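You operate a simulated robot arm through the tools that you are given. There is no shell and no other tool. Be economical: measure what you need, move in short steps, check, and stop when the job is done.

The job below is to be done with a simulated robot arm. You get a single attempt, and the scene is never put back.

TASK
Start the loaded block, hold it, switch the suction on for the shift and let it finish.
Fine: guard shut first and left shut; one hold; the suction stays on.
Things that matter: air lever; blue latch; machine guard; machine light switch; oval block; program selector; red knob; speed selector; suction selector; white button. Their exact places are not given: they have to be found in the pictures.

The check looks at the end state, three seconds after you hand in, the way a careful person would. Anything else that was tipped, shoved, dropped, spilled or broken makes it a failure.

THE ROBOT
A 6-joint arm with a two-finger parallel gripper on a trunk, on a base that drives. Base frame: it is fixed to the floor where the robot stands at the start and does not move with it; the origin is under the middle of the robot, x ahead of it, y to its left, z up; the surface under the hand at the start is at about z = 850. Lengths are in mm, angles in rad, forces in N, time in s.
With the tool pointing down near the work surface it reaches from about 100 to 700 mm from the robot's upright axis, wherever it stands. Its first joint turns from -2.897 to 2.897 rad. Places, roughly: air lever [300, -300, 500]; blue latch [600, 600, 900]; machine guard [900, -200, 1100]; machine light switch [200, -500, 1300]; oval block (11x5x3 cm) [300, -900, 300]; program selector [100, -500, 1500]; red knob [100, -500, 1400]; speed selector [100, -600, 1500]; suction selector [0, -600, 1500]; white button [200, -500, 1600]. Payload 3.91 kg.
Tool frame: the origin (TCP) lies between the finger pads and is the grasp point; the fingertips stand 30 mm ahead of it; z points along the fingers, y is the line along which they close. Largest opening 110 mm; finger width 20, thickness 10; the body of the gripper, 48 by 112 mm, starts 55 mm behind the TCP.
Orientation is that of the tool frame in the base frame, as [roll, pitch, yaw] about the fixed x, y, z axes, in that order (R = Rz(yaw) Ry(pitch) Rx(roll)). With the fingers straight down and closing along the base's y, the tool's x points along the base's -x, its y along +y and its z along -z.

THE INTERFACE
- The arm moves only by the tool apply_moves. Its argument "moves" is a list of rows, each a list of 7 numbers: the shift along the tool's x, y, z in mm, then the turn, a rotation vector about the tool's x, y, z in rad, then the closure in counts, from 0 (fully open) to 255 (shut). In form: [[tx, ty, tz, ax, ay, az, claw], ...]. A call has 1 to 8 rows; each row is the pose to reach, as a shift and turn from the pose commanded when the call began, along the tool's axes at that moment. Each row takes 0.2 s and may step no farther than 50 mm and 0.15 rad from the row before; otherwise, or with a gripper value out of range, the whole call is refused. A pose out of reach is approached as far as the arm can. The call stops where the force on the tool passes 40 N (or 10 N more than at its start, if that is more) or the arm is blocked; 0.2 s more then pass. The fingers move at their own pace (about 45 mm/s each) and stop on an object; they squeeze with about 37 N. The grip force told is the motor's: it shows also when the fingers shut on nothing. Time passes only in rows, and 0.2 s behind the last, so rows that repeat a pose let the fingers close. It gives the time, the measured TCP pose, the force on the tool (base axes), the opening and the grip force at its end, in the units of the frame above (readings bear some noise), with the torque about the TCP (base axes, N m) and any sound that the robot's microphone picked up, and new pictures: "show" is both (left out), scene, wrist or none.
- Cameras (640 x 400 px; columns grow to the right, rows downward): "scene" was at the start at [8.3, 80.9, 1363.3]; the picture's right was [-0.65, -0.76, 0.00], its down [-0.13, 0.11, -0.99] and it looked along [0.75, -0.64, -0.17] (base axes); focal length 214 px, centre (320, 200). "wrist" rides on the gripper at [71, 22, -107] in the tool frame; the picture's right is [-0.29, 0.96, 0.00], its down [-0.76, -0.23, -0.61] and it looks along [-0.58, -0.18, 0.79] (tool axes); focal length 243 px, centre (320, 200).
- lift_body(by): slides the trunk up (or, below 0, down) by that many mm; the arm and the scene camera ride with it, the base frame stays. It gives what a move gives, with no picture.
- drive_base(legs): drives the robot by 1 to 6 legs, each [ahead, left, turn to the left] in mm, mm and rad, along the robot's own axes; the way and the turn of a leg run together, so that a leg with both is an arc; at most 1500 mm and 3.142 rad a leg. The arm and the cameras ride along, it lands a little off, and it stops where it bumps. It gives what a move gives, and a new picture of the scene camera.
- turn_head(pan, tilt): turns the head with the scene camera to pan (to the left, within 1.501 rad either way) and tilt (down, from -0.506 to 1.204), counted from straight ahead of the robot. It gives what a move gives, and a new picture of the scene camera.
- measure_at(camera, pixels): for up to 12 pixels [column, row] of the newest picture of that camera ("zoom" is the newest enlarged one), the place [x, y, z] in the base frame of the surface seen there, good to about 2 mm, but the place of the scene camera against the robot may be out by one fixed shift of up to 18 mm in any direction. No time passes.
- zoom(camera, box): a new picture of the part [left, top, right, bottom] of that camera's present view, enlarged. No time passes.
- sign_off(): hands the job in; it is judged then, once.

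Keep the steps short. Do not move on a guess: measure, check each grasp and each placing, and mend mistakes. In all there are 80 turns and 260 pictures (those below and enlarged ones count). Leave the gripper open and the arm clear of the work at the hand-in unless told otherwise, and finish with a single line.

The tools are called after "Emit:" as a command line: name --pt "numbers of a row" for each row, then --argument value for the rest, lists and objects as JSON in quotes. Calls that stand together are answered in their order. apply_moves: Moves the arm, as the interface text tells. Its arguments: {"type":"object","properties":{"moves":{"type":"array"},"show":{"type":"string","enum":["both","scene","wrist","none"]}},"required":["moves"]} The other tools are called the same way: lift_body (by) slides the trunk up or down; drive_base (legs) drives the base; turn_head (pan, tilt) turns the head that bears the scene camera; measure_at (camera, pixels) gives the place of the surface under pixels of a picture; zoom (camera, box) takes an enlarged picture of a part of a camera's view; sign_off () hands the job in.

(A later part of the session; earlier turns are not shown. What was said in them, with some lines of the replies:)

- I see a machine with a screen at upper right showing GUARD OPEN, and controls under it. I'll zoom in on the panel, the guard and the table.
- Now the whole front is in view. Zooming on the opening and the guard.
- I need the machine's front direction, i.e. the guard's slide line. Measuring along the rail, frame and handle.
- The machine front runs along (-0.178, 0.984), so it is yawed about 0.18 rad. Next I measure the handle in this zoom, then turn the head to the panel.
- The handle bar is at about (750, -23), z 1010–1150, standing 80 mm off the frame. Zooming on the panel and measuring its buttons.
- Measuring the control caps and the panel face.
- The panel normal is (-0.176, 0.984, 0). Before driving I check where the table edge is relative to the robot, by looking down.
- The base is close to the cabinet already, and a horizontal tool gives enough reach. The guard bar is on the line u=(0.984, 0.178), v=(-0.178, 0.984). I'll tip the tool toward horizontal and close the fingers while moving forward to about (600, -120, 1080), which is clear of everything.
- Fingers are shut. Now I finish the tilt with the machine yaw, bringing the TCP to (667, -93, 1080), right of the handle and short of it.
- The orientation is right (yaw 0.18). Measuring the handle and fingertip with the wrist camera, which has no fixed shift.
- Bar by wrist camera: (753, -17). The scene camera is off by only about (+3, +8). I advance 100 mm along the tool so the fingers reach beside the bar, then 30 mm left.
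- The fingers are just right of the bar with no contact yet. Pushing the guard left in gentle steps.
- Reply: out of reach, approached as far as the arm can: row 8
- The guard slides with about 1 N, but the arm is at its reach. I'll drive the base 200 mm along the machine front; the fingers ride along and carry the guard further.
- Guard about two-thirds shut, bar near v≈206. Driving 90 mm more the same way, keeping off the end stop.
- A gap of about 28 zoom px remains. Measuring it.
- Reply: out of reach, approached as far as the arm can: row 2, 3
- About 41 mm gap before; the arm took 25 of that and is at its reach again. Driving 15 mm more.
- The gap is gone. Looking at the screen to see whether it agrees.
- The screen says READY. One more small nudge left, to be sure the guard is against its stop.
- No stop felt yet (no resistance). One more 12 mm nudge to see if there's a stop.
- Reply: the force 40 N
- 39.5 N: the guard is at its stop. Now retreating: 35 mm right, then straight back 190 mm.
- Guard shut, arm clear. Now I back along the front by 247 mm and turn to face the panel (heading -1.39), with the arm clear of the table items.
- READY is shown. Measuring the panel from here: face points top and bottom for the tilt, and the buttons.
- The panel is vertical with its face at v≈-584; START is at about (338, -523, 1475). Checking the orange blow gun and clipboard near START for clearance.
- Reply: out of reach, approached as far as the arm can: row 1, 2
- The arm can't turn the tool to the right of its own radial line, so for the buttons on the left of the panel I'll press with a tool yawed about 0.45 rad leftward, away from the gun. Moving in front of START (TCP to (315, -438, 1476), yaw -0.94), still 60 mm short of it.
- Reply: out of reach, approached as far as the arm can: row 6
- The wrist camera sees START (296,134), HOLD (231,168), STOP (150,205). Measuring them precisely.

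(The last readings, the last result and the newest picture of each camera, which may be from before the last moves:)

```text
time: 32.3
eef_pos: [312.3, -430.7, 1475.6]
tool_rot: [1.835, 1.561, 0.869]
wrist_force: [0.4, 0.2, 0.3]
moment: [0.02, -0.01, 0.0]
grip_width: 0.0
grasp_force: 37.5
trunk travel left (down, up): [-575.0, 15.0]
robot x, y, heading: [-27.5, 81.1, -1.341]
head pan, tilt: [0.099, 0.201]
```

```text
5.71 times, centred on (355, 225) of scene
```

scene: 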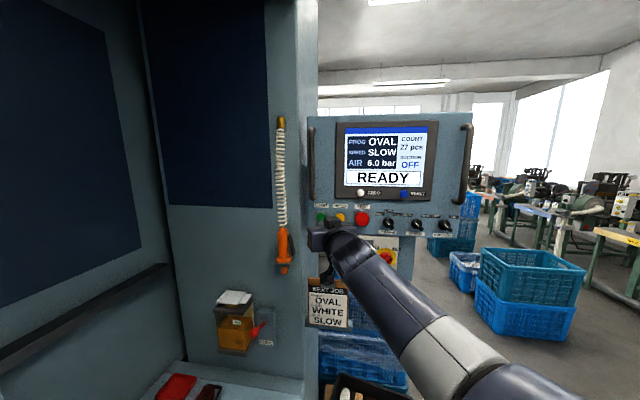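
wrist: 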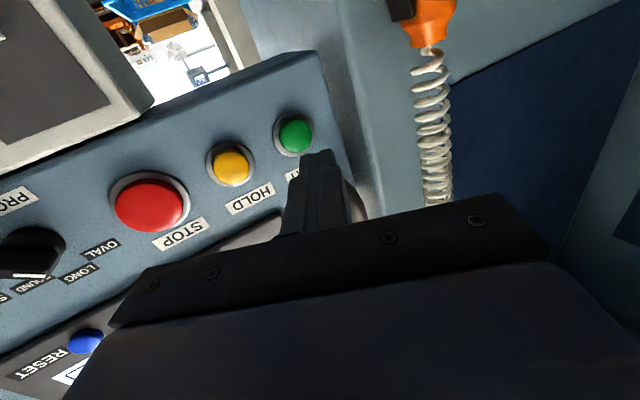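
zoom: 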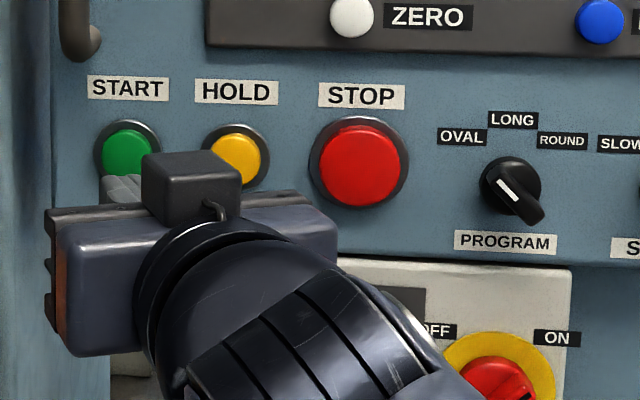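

Wrist-camera positions: START (343, -511, 1476), HOLD (286, -522, 1477). The scene camera's shift is about (+4, +10, 0). I come 40 mm closer and 10 mm left, to just before START.

Emit:
apply_moves --pt "0 -6 14 0 0 0 255" --pt "0 -11 28 0 0 0 255" --pt "0 -7.4 40.5 0 0 0 255" --show "both"

Emit:
zoom --camera "wrist" --box '[220, 60, 420, 220]'

Emit:
measure_at --camera "wrist" --pixels '[[300, 125], [312, 160], [330, 155], [305, 165]]'

```text
time: 33.1
eef_pos: [332.0, -465.4, 1478.6]
tool_rot: [1.53, 1.558, 0.598]
wrist_force: [0.5, -0.7, 0.4]
moment: [-0.01, 0.0, 0.02]
grip_width: 0.1
grasp_force: 37.1
out of reach, approached as far as the arm can: row 1, 2, 3
trunk travel left (down, up): [-575.0, 15.0]
robot x, y, heading: [-27.5, 83.9, -1.335]
head pan, tilt: [0.099, 0.201]
```

scene: 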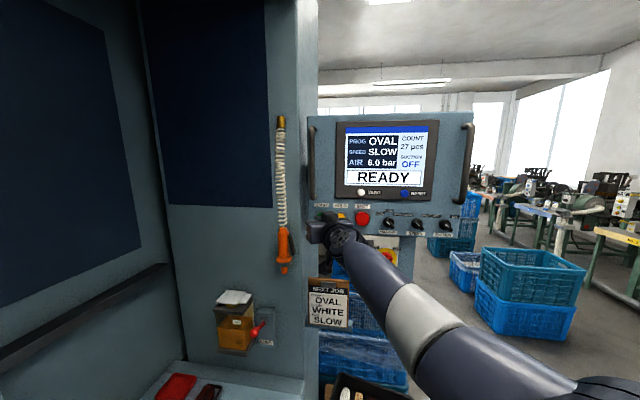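
wrist: 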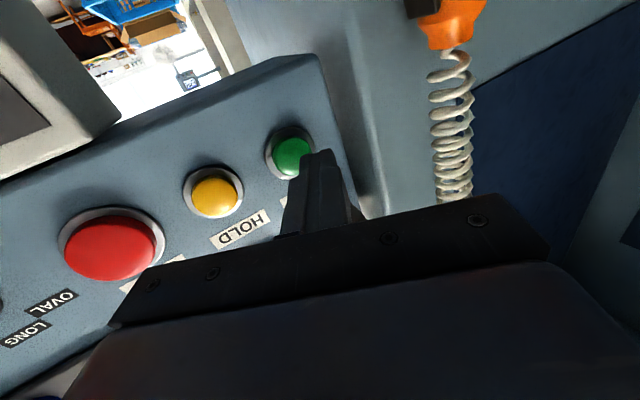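

```text
2.50 times, centred on (320, 140) of wrist
```

zoom: 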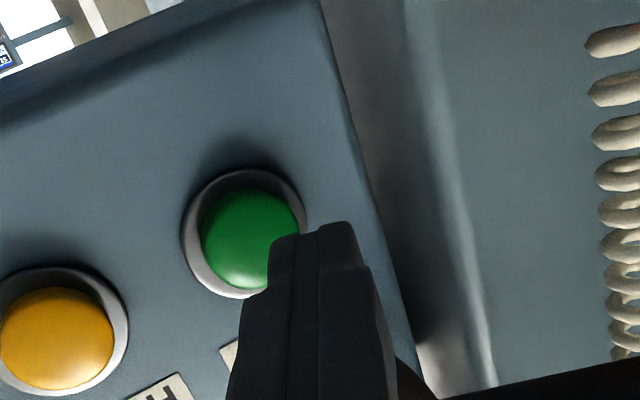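

```text
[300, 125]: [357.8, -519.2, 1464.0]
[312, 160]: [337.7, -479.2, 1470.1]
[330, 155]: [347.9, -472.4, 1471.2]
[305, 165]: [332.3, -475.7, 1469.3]
```

The finger's leading (right) corner lines up with START at u≈248, with about a 16 mm gap. Pressing 24 mm along the panel normal, then backing off.

Emit:
apply_moves --pt "0 -4.4 9 0 0 0 255" --pt "0 -7.1 14.3 0 0 0 255" --pt "0 -8.9 18 0 0 0 255" --pt "0 -10.2 20.6 0 0 0 255" --pt "0 -11 22.4 0 0 0 255" --pt "0 -4.4 9 0 0 0 255" --pt "0 0 0 0 0 0 255" --show "scene"

Emit:
zoom --camera "scene" --box '[300, 110, 480, 240]'

```text
time: 34.7
eef_pos: [330.0, -466.0, 1478.6]
tool_rot: [2.617, 1.552, 1.676]
wrist_force: [0.8, -0.5, 0.7]
moment: [0.0, 0.01, -0.01]
grip_width: 0.0
grasp_force: 36.8
trunk travel left (down, up): [-575.0, 15.0]
robot x, y, heading: [-25.5, 82.0, -1.34]
head pan, tilt: [0.099, 0.201]
heard: click
```

scene: 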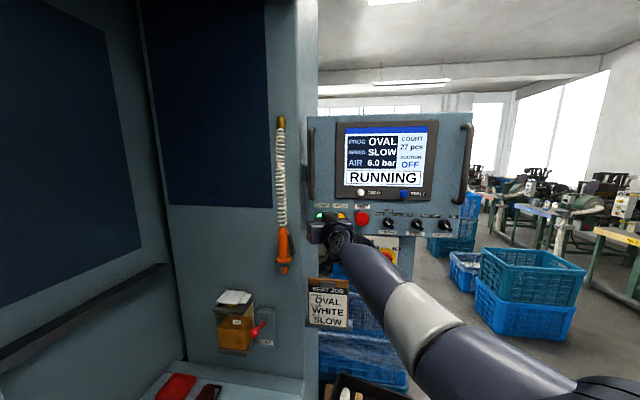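

```text
3.08 times, centred on (390, 175) of scene
```

zoom: 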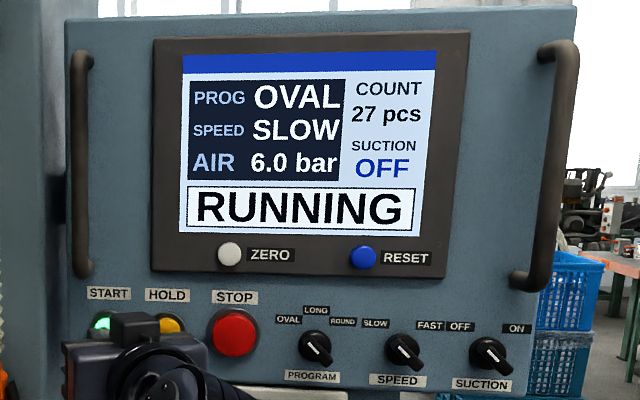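

RUNNING after a click. Now HOLD: 58 mm to the right, press the same way and back off. One press only.

Emit:
apply_moves --pt "0 -26 -12.6 0 0 0 255" --pt "0 -52.2 -25.3 0 0 0 255" --pt "0 -56.6 -16.3 0 0 0 255" --pt "0 -59.2 -10.9 0 0 0 255" --pt "0 -60.9 -7.3 0 0 0 255" --pt "0 -62.2 -4.6 0 0 0 255" --pt "0 -63.1 -2.8 0 0 0 255" --pt "0 -52.2 -25.3 0 0 0 255" --show "scene"

Emit:
zoom --camera "scene" --box '[300, 110, 480, 240]'

```text
time: 36.5
eef_pos: [270.7, -475.2, 1479.7]
tool_rot: [2.628, 1.554, 1.688]
wrist_force: [-0.3, -0.3, -0.2]
moment: [0.0, -0.01, 0.03]
grip_width: 0.0
grasp_force: 36.7
trunk travel left (down, up): [-575.0, 15.0]
robot x, y, heading: [-19.6, 84.2, -1.341]
head pan, tilt: [0.099, 0.201]
heard: click
```

scene: 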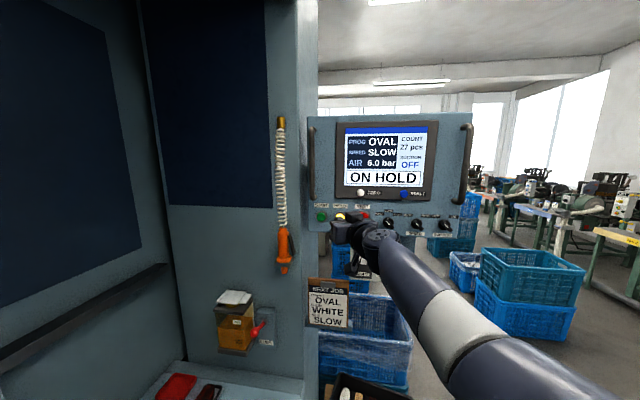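

```text
3.08 times, centred on (390, 175) of scene
```

zoom: 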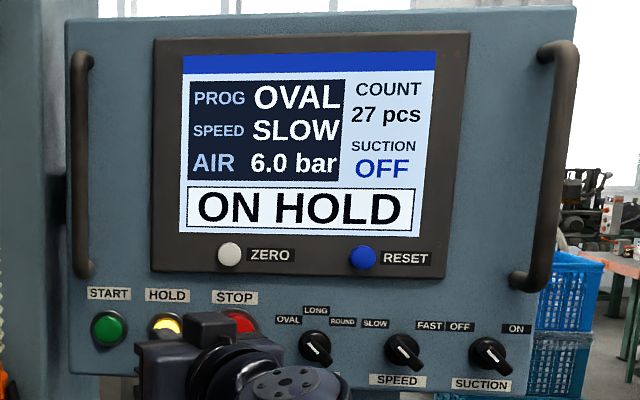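

ON HOLD, one hold done. Next, the SUCTION selector at about (-4, -555, 1468) true. I retreat 40 mm, move over in front of it, square the tool to the panel and open the fingers to 50 mm.

Emit:
apply_moves --pt "0 17.4 -36 0.02 0 0 255" --pt "1.7 -17 -58.3 0.08 0 0 255" --pt "3.4 -51.4 -80.6 0.14 0 0 200" --pt "5.1 -85.8 -102.9 0.2 0 0 139" --pt "6.8 -120.2 -125.2 0.262 0 0 139" --pt "8.5 -154.6 -147.5 0.325 0 0 139" --pt "10.2 -189 -169.8 0.388 0 0 139" --pt "12 -223.2 -192.4 0.452 0 0 139" --show "both"

```text
time: 38.3
eef_pos: [-21.7, -451.6, 1468.8]
tool_rot: [3.077, 1.552, 1.687]
wrist_force: [0.0, 0.2, 0.0]
moment: [0.01, 0.01, 0.0]
grip_width: 49.9
grasp_force: 0.2
trunk travel left (down, up): [-575.0, 15.0]
robot x, y, heading: [-20.5, 83.0, -1.336]
head pan, tilt: [0.099, 0.201]
```

scene: 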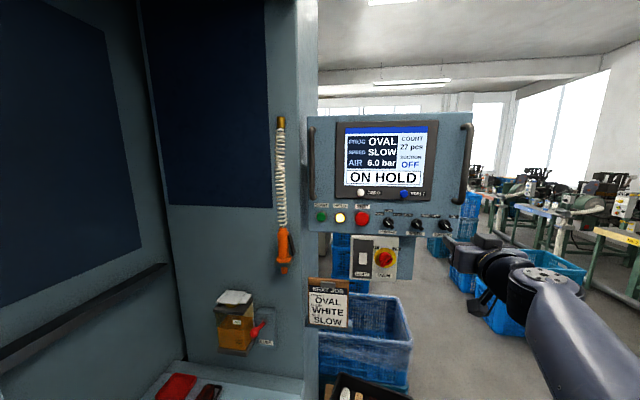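
wrist: 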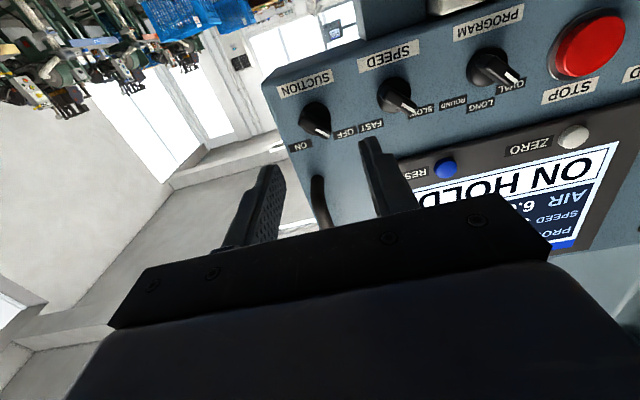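

The wrist camera sees the suction knob at (315,118). Zooming and measuring.

Emit:
zoom --camera "wrist" --box '[270, 60, 430, 160]'

Emit:
measure_at --camera "zoom" --pixels '[[180, 225], [210, 250], [215, 285], [150, 215], [200, 180], [130, 270], [150, 290], [225, 220], [195, 255], [220, 295]]'

```text
4.00 times, centred on (350, 110) of wrist
```

zoom: 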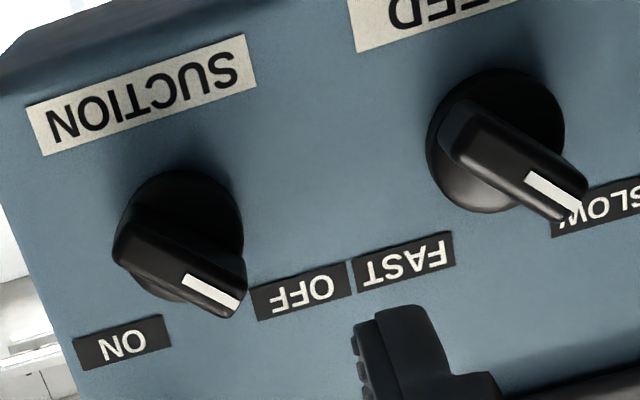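

```text
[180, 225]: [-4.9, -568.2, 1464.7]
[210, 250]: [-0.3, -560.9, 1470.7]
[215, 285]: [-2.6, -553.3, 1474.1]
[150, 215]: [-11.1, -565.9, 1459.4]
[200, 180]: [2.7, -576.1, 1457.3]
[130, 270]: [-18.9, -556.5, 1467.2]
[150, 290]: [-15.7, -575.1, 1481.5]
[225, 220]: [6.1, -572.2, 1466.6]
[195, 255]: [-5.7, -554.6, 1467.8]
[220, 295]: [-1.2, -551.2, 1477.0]
```

I need the knob's centre and the ridge direction. More points on it.

Emit:
measure_at --camera "zoom" --pixels '[[238, 292], [186, 278], [170, 268], [145, 255], [130, 243], [122, 228], [240, 310], [232, 300], [239, 210], [180, 176], [128, 205], [165, 296]]'

Emit:
zoom --camera "wrist" --box '[290, 90, 345, 145]'

```text
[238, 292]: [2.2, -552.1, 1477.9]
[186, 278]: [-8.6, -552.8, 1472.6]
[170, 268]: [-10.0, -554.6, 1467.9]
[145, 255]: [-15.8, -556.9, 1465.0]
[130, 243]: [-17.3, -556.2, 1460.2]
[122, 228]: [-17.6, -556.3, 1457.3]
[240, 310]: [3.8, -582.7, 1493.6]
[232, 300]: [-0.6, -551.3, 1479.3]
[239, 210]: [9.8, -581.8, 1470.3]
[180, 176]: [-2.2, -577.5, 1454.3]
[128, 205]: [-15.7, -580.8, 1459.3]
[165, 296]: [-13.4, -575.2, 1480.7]
```

```text
7.27 times, centred on (318, 118) of wrist
```

zoom: 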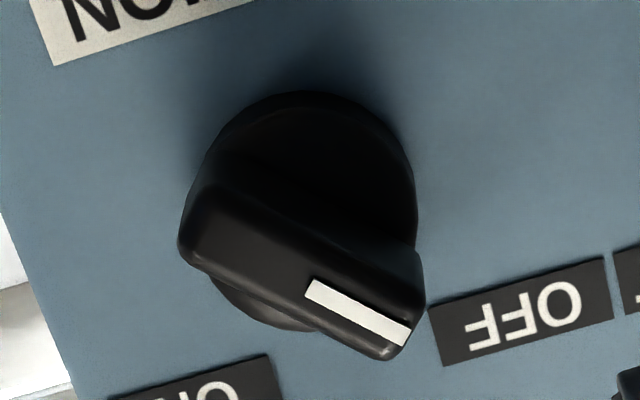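

Knob ridge: centre u≈-106.5, z≈1468, at 45° up-left, top at v≈-543, panel face at v≈-574. I roll the tool -45° and move to 13 mm before the ridge, centred on it.

Emit:
apply_moves --pt "0 -1 10 0 0 -0.131 139" --pt "0 -2 20 0 -0.005 -0.262 139" --pt "0 -3 30 0 -0.01 -0.393 139" --pt "0 -4 40 0 -0.014 -0.524 139" --pt "0 -4.8 50 0 -0.019 -0.655 139" --pt "0 -4.8 60 0 -0.019 -0.785 139" --show "both"

Emit:
zoom --camera "wrist" --box '[220, 60, 420, 220]'

```text
time: 39.7
eef_pos: [-16.4, -514.0, 1467.3]
tool_rot: [-1.574, 0.785, -2.956]
wrist_force: [0.4, -0.1, -0.3]
moment: [0.01, -0.01, 0.03]
grip_width: 49.9
grasp_force: 0.0
trunk travel left (down, up): [-575.0, 15.0]
robot x, y, heading: [-25.4, 83.1, -1.339]
head pan, tilt: [0.099, 0.201]
```

scene: 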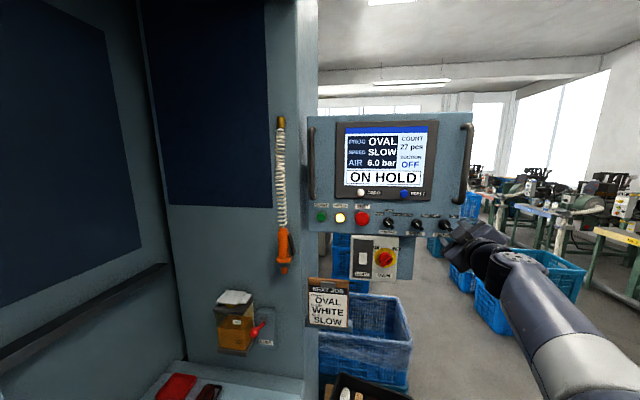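
wrist: 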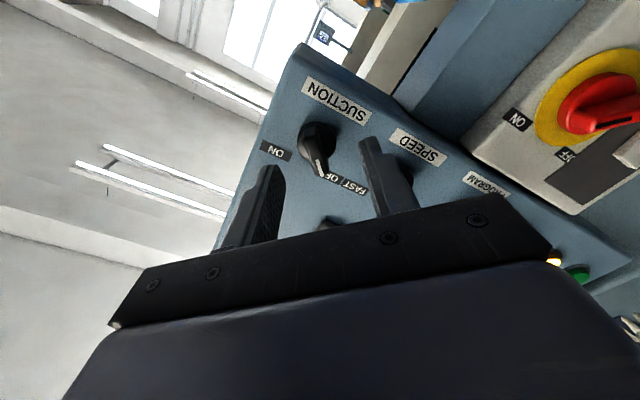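

```text
2.50 times, centred on (320, 140) of wrist
```

zoom: 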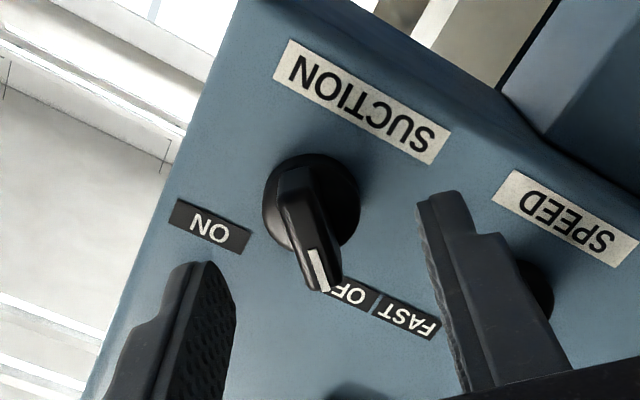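

Emit:
measure_at --camera "zoom" --pixels '[[317, 268], [305, 225], [295, 190], [285, 200], [320, 210], [328, 288], [345, 200], [430, 210], [220, 280]]'

```text
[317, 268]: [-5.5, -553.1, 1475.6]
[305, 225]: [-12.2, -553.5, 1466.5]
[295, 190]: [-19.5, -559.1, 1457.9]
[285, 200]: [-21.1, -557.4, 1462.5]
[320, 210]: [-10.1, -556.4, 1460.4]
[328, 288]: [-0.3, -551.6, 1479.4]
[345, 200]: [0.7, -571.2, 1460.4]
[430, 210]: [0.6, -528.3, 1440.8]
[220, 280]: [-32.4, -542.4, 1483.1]
```

The ridge line passes about 2 mm up-right of the tool axis. Shifting 1.5 mm, going 20 mm in and closing on the ridge.

Emit:
apply_moves --pt "-0.7 -1.5 7 0 0 0 139" --pt "-0.7 -1.5 14 0 0 0 139" --pt "-0.7 -1.5 20 0 0 0 139" --pt "-0.7 -1.5 20 0 0 0 255" --pt "-0.7 -1.5 20 0 0 0 255" --pt "-0.7 -1.5 20 0 0 0 255" --pt "-0.7 -1.5 20 0 0 0 255" --show "wrist"

Emit:
zoom --camera "wrist" --box '[220, 60, 420, 220]'

```text
time: 41.3
eef_pos: [-15.4, -532.2, 1468.7]
tool_rot: [-1.571, 0.787, -2.958]
wrist_force: [-2.4, -5.4, 7.8]
moment: [-0.2, -0.06, -0.22]
grip_width: 10.9
grasp_force: 45.1
trunk travel left (down, up): [-575.0, 15.0]
robot x, y, heading: [-23.6, 80.9, -1.338]
head pan, tilt: [0.099, 0.201]
```

wrist: 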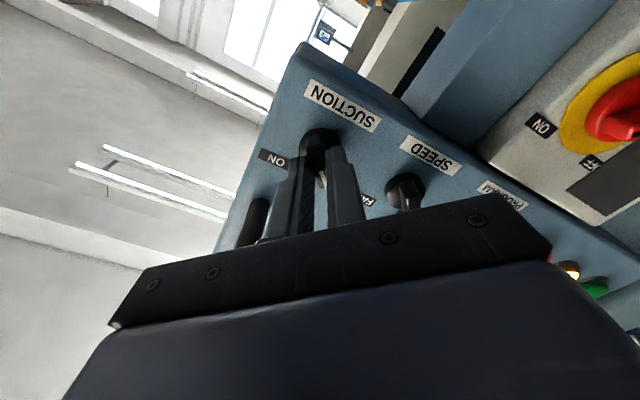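

```text
2.50 times, centred on (320, 140) of wrist
```

zoom: 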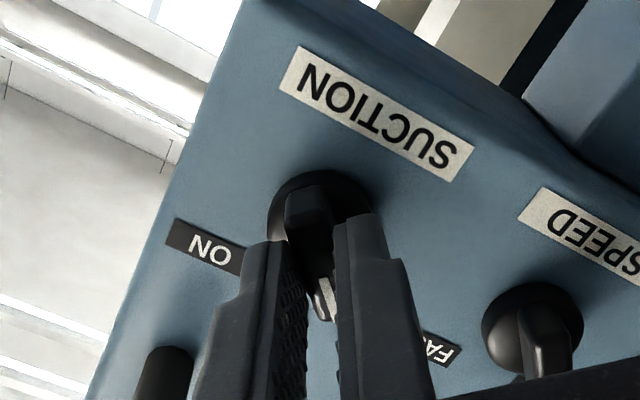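

Gripped: 10.9 mm width, 45 N. Now turning clockwise (+z) 1.2 rad.

Emit:
apply_moves --pt "0 0 0 0 0 0.15 255" --pt "0 0 0 0 0 0.3 255" --pt "0 0 0 0 0 0.45 255" --pt "0 0 0 0 0 0.6 255" --pt "0 0 0 0 0 0.75 255" --pt "0 0 0 0 0 0.9 255" --pt "0 0 0 0 0 1.05 255" --pt "0 0 0 0 0 1.2 255" --show "both"

Emit:
zoom --camera "scene" --box '[320, 110, 480, 240]'

```text
time: 43.1
eef_pos: [-12.9, -532.5, 1468.5]
tool_rot: [1.572, 1.151, 0.186]
wrist_force: [-3.8, -3.6, 7.5]
moment: [-1.17, -0.21, -0.74]
grip_width: 11.0
grasp_force: 44.7
trunk travel left (down, up): [-575.0, 15.0]
robot x, y, heading: [-22.1, 87.0, -1.342]
head pan, tilt: [0.099, 0.201]
```

scene: 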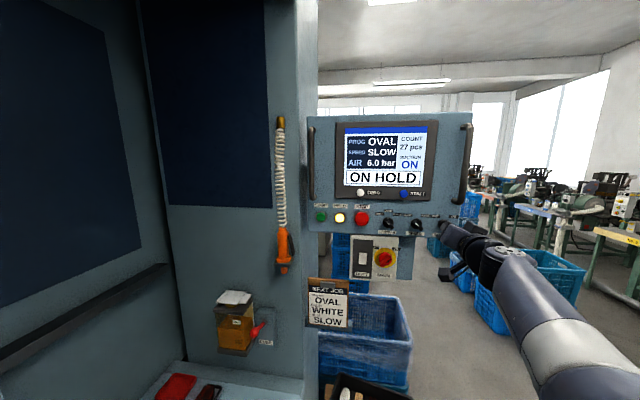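
wrist: 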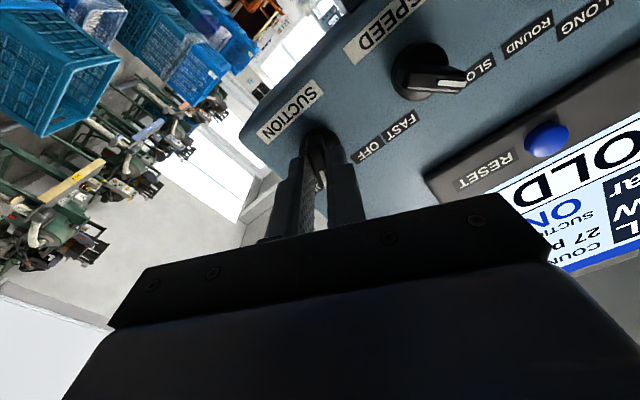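

```text
3.08 times, centred on (400, 175) of scene
```

zoom: 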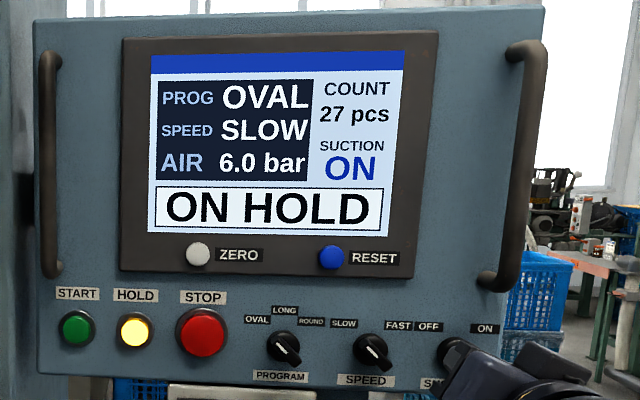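

SUCTION now reads ON, still on hold. Finishing the turn to the ON stop, a little further.

Emit:
apply_moves --pt "0 0 0 0 0 0.12 255" --pt "0 0 0 0 0 0.24 255" --pt "0 0 0 0 0 0.36 255" --show "none"

```text
time: 43.9
eef_pos: [-13.1, -530.2, 1468.7]
tool_rot: [1.571, 0.79, 0.186]
wrist_force: [-2.8, -5.8, 12.4]
moment: [-1.11, -0.2, -1.04]
grip_width: 10.9
grasp_force: 45.4
trunk travel left (down, up): [-575.0, 15.0]
robot x, y, heading: [-23.3, 82.2, -1.342]
head pan, tilt: [0.099, 0.201]
```

Turned a full 90°. Opening the fingers to about 50 mm and backing straight out.

Emit:
apply_moves --pt "0 0 0 0 0 0 139" --pt "0 0 0 0 0 0 139" --pt "0 0 0 0 0 0 139" --pt "0 0 0 0 0 0 139" --pt "0 0 -20 0 0 0 139" --pt "0 0 -50 0 0 0 139" --pt "0 0 -80 0 0 0 139" --show "both"

Emit:
zoom --camera "wrist" --box '[240, 60, 440, 200]'

Emit:
zoom --camera "scene" --box '[320, 110, 480, 240]'

```text
time: 45.5
eef_pos: [-26.4, -452.0, 1467.2]
tool_rot: [1.571, 0.794, 0.188]
wrist_force: [-1.0, 0.1, 0.0]
moment: [-0.01, -0.03, -0.01]
grip_width: 50.2
grasp_force: 0.0
trunk travel left (down, up): [-575.0, 15.0]
robot x, y, heading: [-21.5, 80.5, -1.34]
head pan, tilt: [0.099, 0.201]
```

scene: 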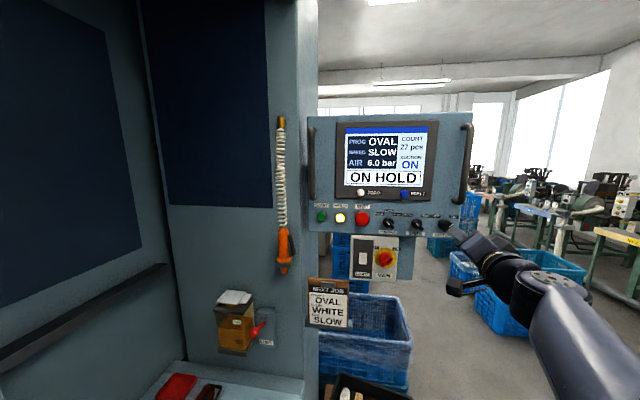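
wrist: 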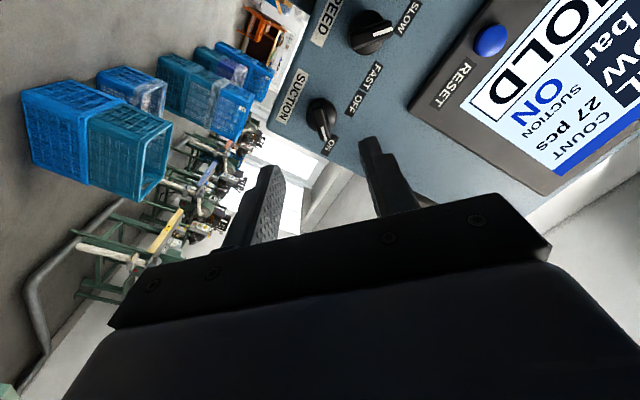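

```text
2.86 times, centred on (340, 130) of wrist
```

zoom: 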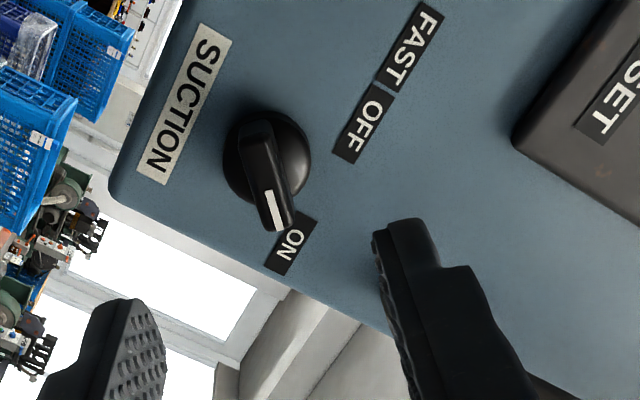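

```text
3.08 times, centred on (400, 175) of scene
```

zoom: 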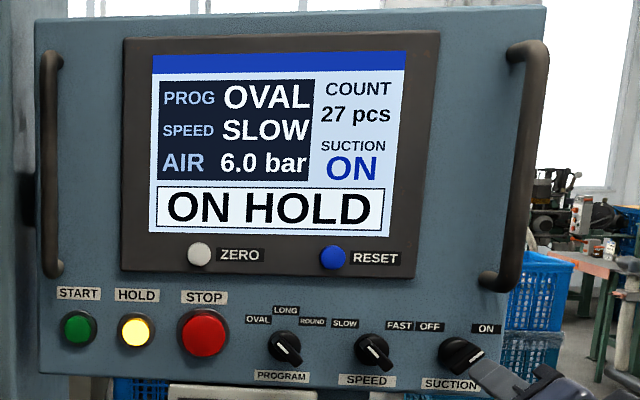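

The ridge mark points at ON and the screen agrees. To resume I go back to START. First I roll the tool back 45° and shut the fingers.

Emit:
apply_moves --pt "0 0 0 0 0 -0.131 255" --pt "0 0 0 0 0 -0.262 255" --pt "0 0 0 0 0 -0.393 255" --pt "0 0 0 0 0 -0.524 255" --pt "0 0 0 0 0 -0.655 255" --pt "0 0 0 0 0 -0.785 255" --show "none"

```text
time: 46.9
eef_pos: [-28.5, -452.8, 1469.4]
tool_rot: [-1.721, 1.559, -3.105]
wrist_force: [0.0, 0.0, 0.3]
moment: [0.01, 0.01, 0.0]
grip_width: 0.0
grasp_force: 37.5
trunk travel left (down, up): [-575.0, 15.0]
robot x, y, heading: [-23.4, 82.5, -1.345]
head pan, tilt: [0.099, 0.201]
```

Moving back in front of START, about 57 mm short of it, with the tool yawed to -0.93 again.

Emit:
apply_moves --pt "-1 42.3 5.2 -0.07 0 0 255" --pt "-2 84.7 10.4 -0.14 0 0 255" --pt "-3 127 15.6 -0.21 0 0 255" --pt "-4 169.4 20.8 -0.27 0 0 255" --pt "-5 211.7 26 -0.33 0 0 255" --pt "-6 254 31.3 -0.38 0 0 255" --pt "-7 296.4 36.5 -0.42 0 0 255" --pt "-8 338.8 41.7 -0.454 0 0 255" --show "wrist"

Emit:
measure_at --camera "wrist" --pixels '[[296, 134], [300, 128], [231, 168]]'

```text
time: 48.7
eef_pos: [316.7, -430.1, 1471.2]
tool_rot: [-2.208, 1.562, -3.138]
wrist_force: [0.2, 0.1, -0.4]
moment: [-0.03, -0.01, 0.01]
grip_width: 0.0
grasp_force: 37.5
trunk travel left (down, up): [-575.0, 15.0]
robot x, y, heading: [-26.8, 83.3, -1.339]
head pan, tilt: [0.099, 0.201]
```

wrist: 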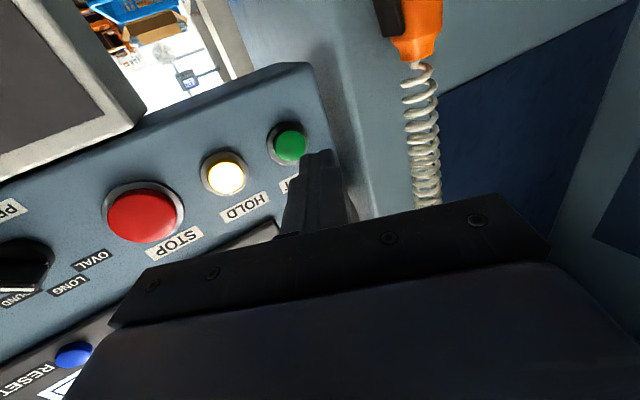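

```text
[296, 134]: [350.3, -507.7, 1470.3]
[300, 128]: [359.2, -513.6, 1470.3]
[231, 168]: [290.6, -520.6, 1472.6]
```

z is 6 mm low, so I correct it while approaching. Then I press START (25 mm along the normal from the pre-point) and back off.

Emit:
apply_moves --pt "-4 -5 18 0 0 0 255" --pt "-7 -9.7 37 0 0 0 255" --pt "-7 -14.2 46 0 0 0 255" --pt "-7 -16.8 51.3 0 0 0 255" --pt "-7 -18.6 54.9 0 0 0 255" --pt "-7 -20 57.6 0 0 0 255" --pt "-7 -20.8 59.4 0 0 0 255" --pt "-7 -9.7 37 0 0 0 255" --show "scene"

Emit:
zoom --camera "scene" --box '[300, 110, 480, 240]'

```text
time: 50.5
eef_pos: [325.7, -464.9, 1479.6]
tool_rot: [-2.132, 1.562, -3.06]
wrist_force: [-0.4, -0.2, 0.2]
moment: [0.04, -0.04, -0.02]
grip_width: 0.1
grasp_force: 37.0
trunk travel left (down, up): [-575.0, 15.0]
robot x, y, heading: [-24.5, 85.2, -1.344]
head pan, tilt: [0.099, 0.201]
heard: click
```

scene: 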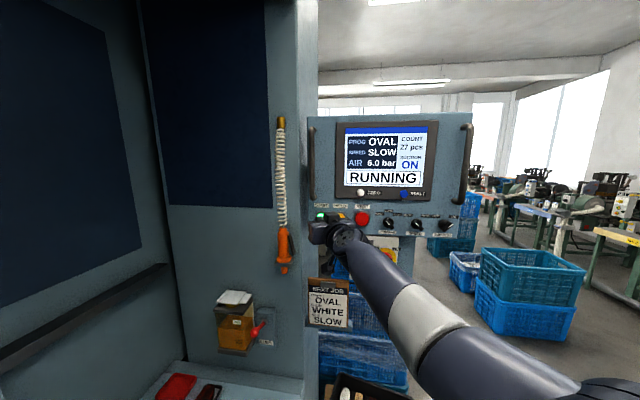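

```text
3.08 times, centred on (390, 175) of scene
```

zoom: 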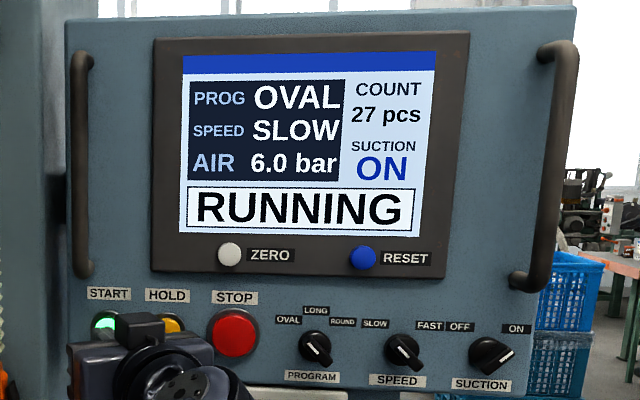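

RUNNING again with SUCTION ON. I back the arm well clear of the panel and open the gripper while the cycle runs.

Emit:
apply_moves --pt "0 5 -30 0 0 0 255" --pt "0 5 -65 0 0 0 255" --pt "0 5 -100 0 0 0 255" --pt "0 5 -135 0 0 0 100" --pt "0 5 -170 0 0 0 0" --pt "0 5 -170 0 0 0 0" --pt "0 5 -170 0 0 0 0" --pt "0 5 -170 0 0 0 0" --show "scene"

Emit:
zoom --camera "scene" --box '[300, 110, 480, 240]'

```text
time: 52.3
eef_pos: [229.2, -326.8, 1481.3]
tool_rot: [-2.189, 1.563, -3.121]
wrist_force: [0.4, -0.1, -0.1]
moment: [-0.01, 0.05, -0.01]
grip_width: 103.6
grasp_force: 0.1
trunk travel left (down, up): [-575.0, 15.0]
robot x, y, heading: [-23.6, 83.3, -1.338]
head pan, tilt: [0.099, 0.201]
```

scene: 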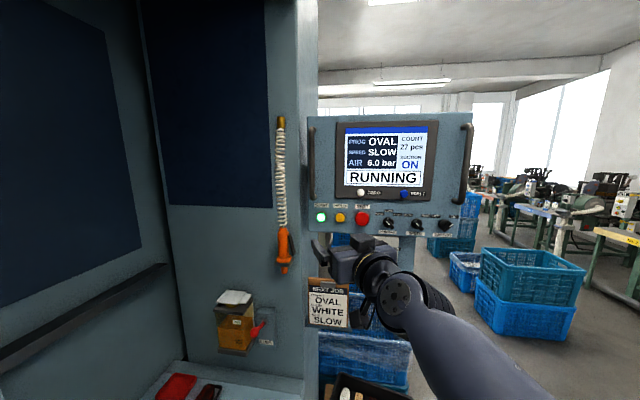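

```text
3.08 times, centred on (390, 175) of scene
```

zoom: 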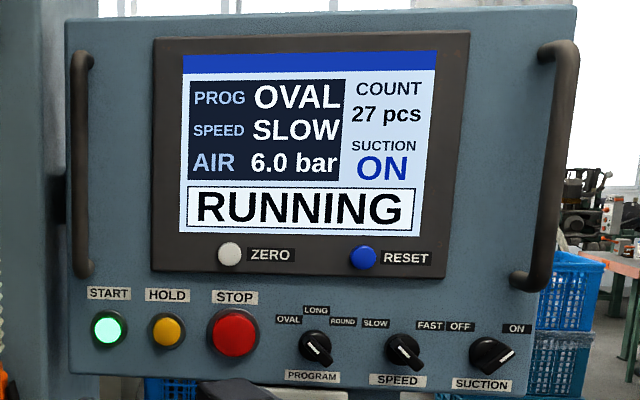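

The arm is clear and the machine is running. I wait, using rows that hold the pose.

Emit:
apply_moves --pt "0 0 0 0 0 0 0" --pt "0 0 0 0 0 0 0" --pt "0 0 0 0 0 0 0" --pt "0 0 0 0 0 0 0" --pt "0 0 0 0 0 0 0" --pt "0 0 0 0 0 0 0" --pt "0 0 0 0 0 0 0" --pt "0 0 0 0 0 0 0" --show "none"

Emit:
apply_moves --pt "0 0 0 0 0 0 0" --pt "0 0 0 0 0 0 0" --pt "0 0 0 0 0 0 0" --pt "0 0 0 0 0 0 0" --pt "0 0 0 0 0 0 0" --pt "0 0 0 0 0 0 0" --pt "0 0 0 0 0 0 0" --pt "0 0 0 0 0 0 0" --show "none"

Emit:
apply_moves --pt "0 0 0 0 0 0 0" --pt "0 0 0 0 0 0 0" --pt "0 0 0 0 0 0 0" --pt "0 0 0 0 0 0 0" --pt "0 0 0 0 0 0 0" --pt "0 0 0 0 0 0 0" --pt "0 0 0 0 0 0 0" --pt "0 0 0 0 0 0 0" --show "scene"

```text
time: 54.1
eef_pos: [230.7, -326.7, 1481.2]
tool_rot: [-2.188, 1.563, -3.116]
wrist_force: [-0.3, -0.2, 0.1]
moment: [0.0, 0.0, 0.02]
grip_width: 109.4
grasp_force: 0.0
trunk travel left (down, up): [-575.0, 15.0]
robot x, y, heading: [-21.4, 85.6, -1.341]
head pan, tilt: [0.099, 0.201]
```

```text
time: 55.9
eef_pos: [230.3, -326.8, 1480.7]
tool_rot: [-2.188, 1.562, -3.116]
wrist_force: [0.6, -0.6, 0.2]
moment: [-0.01, 0.01, 0.0]
grip_width: 109.9
grasp_force: 0.1
trunk travel left (down, up): [-575.0, 15.0]
robot x, y, heading: [-26.1, 82.9, -1.342]
head pan, tilt: [0.099, 0.201]
```

```text
time: 57.7
eef_pos: [230.5, -326.9, 1480.4]
tool_rot: [-2.191, 1.564, -3.118]
wrist_force: [0.0, 0.2, 0.5]
moment: [-0.02, 0.0, 0.01]
grip_width: 109.8
grasp_force: 0.0
trunk travel left (down, up): [-575.0, 15.0]
robot x, y, heading: [-27.3, 83.8, -1.343]
head pan, tilt: [0.099, 0.201]
```

scene: 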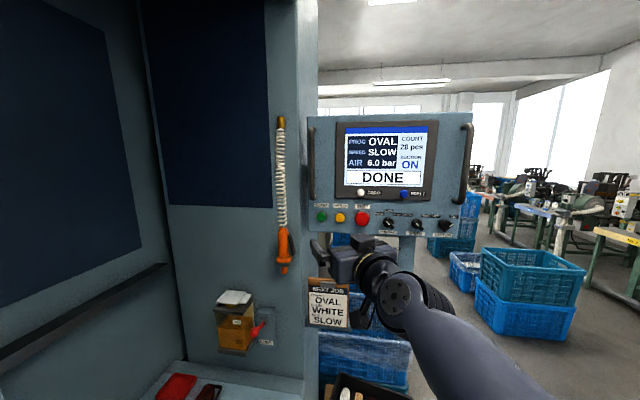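

DONE, suction ON. Last look: the screen enlarged, and the guard.

Emit:
zoom --camera "scene" --box '[300, 110, 480, 240]'

Emit:
turn_head --pan 1.4 --tilt 0.55

```text
3.08 times, centred on (390, 175) of scene
```

zoom: 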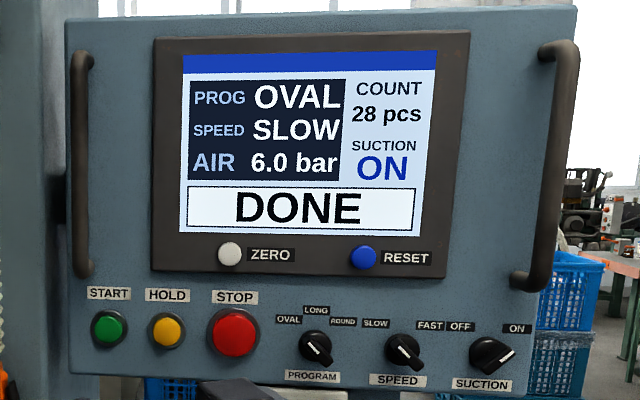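

```text
time: 59.2
eef_pos: [230.0, -326.6, 1480.2]
tool_rot: [-2.187, 1.562, -3.119]
wrist_force: [-0.6, -0.2, 0.9]
moment: [-0.02, 0.01, 0.02]
grip_width: 110.1
grasp_force: 0.0
trunk travel left (down, up): [-575.0, 15.0]
robot x, y, heading: [-25.0, 82.0, -1.336]
head pan, tilt: [1.4, 0.55]
```

scene: 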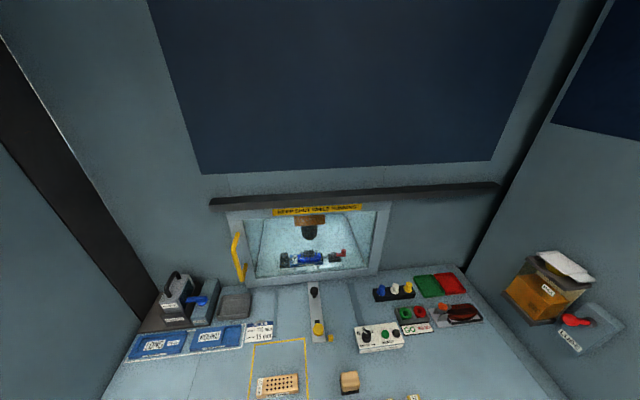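

The guard is shut, the count went from 27 to 28, DONE shows, suction is ON, the arm is clear and the gripper open. Handing in.

Emit:
sign_off

```text
The job is handed in.
```

The loaded block ran to DONE (count 27 to 28) with one hold; the guard was shut first and left shut, and the suction is still ON.
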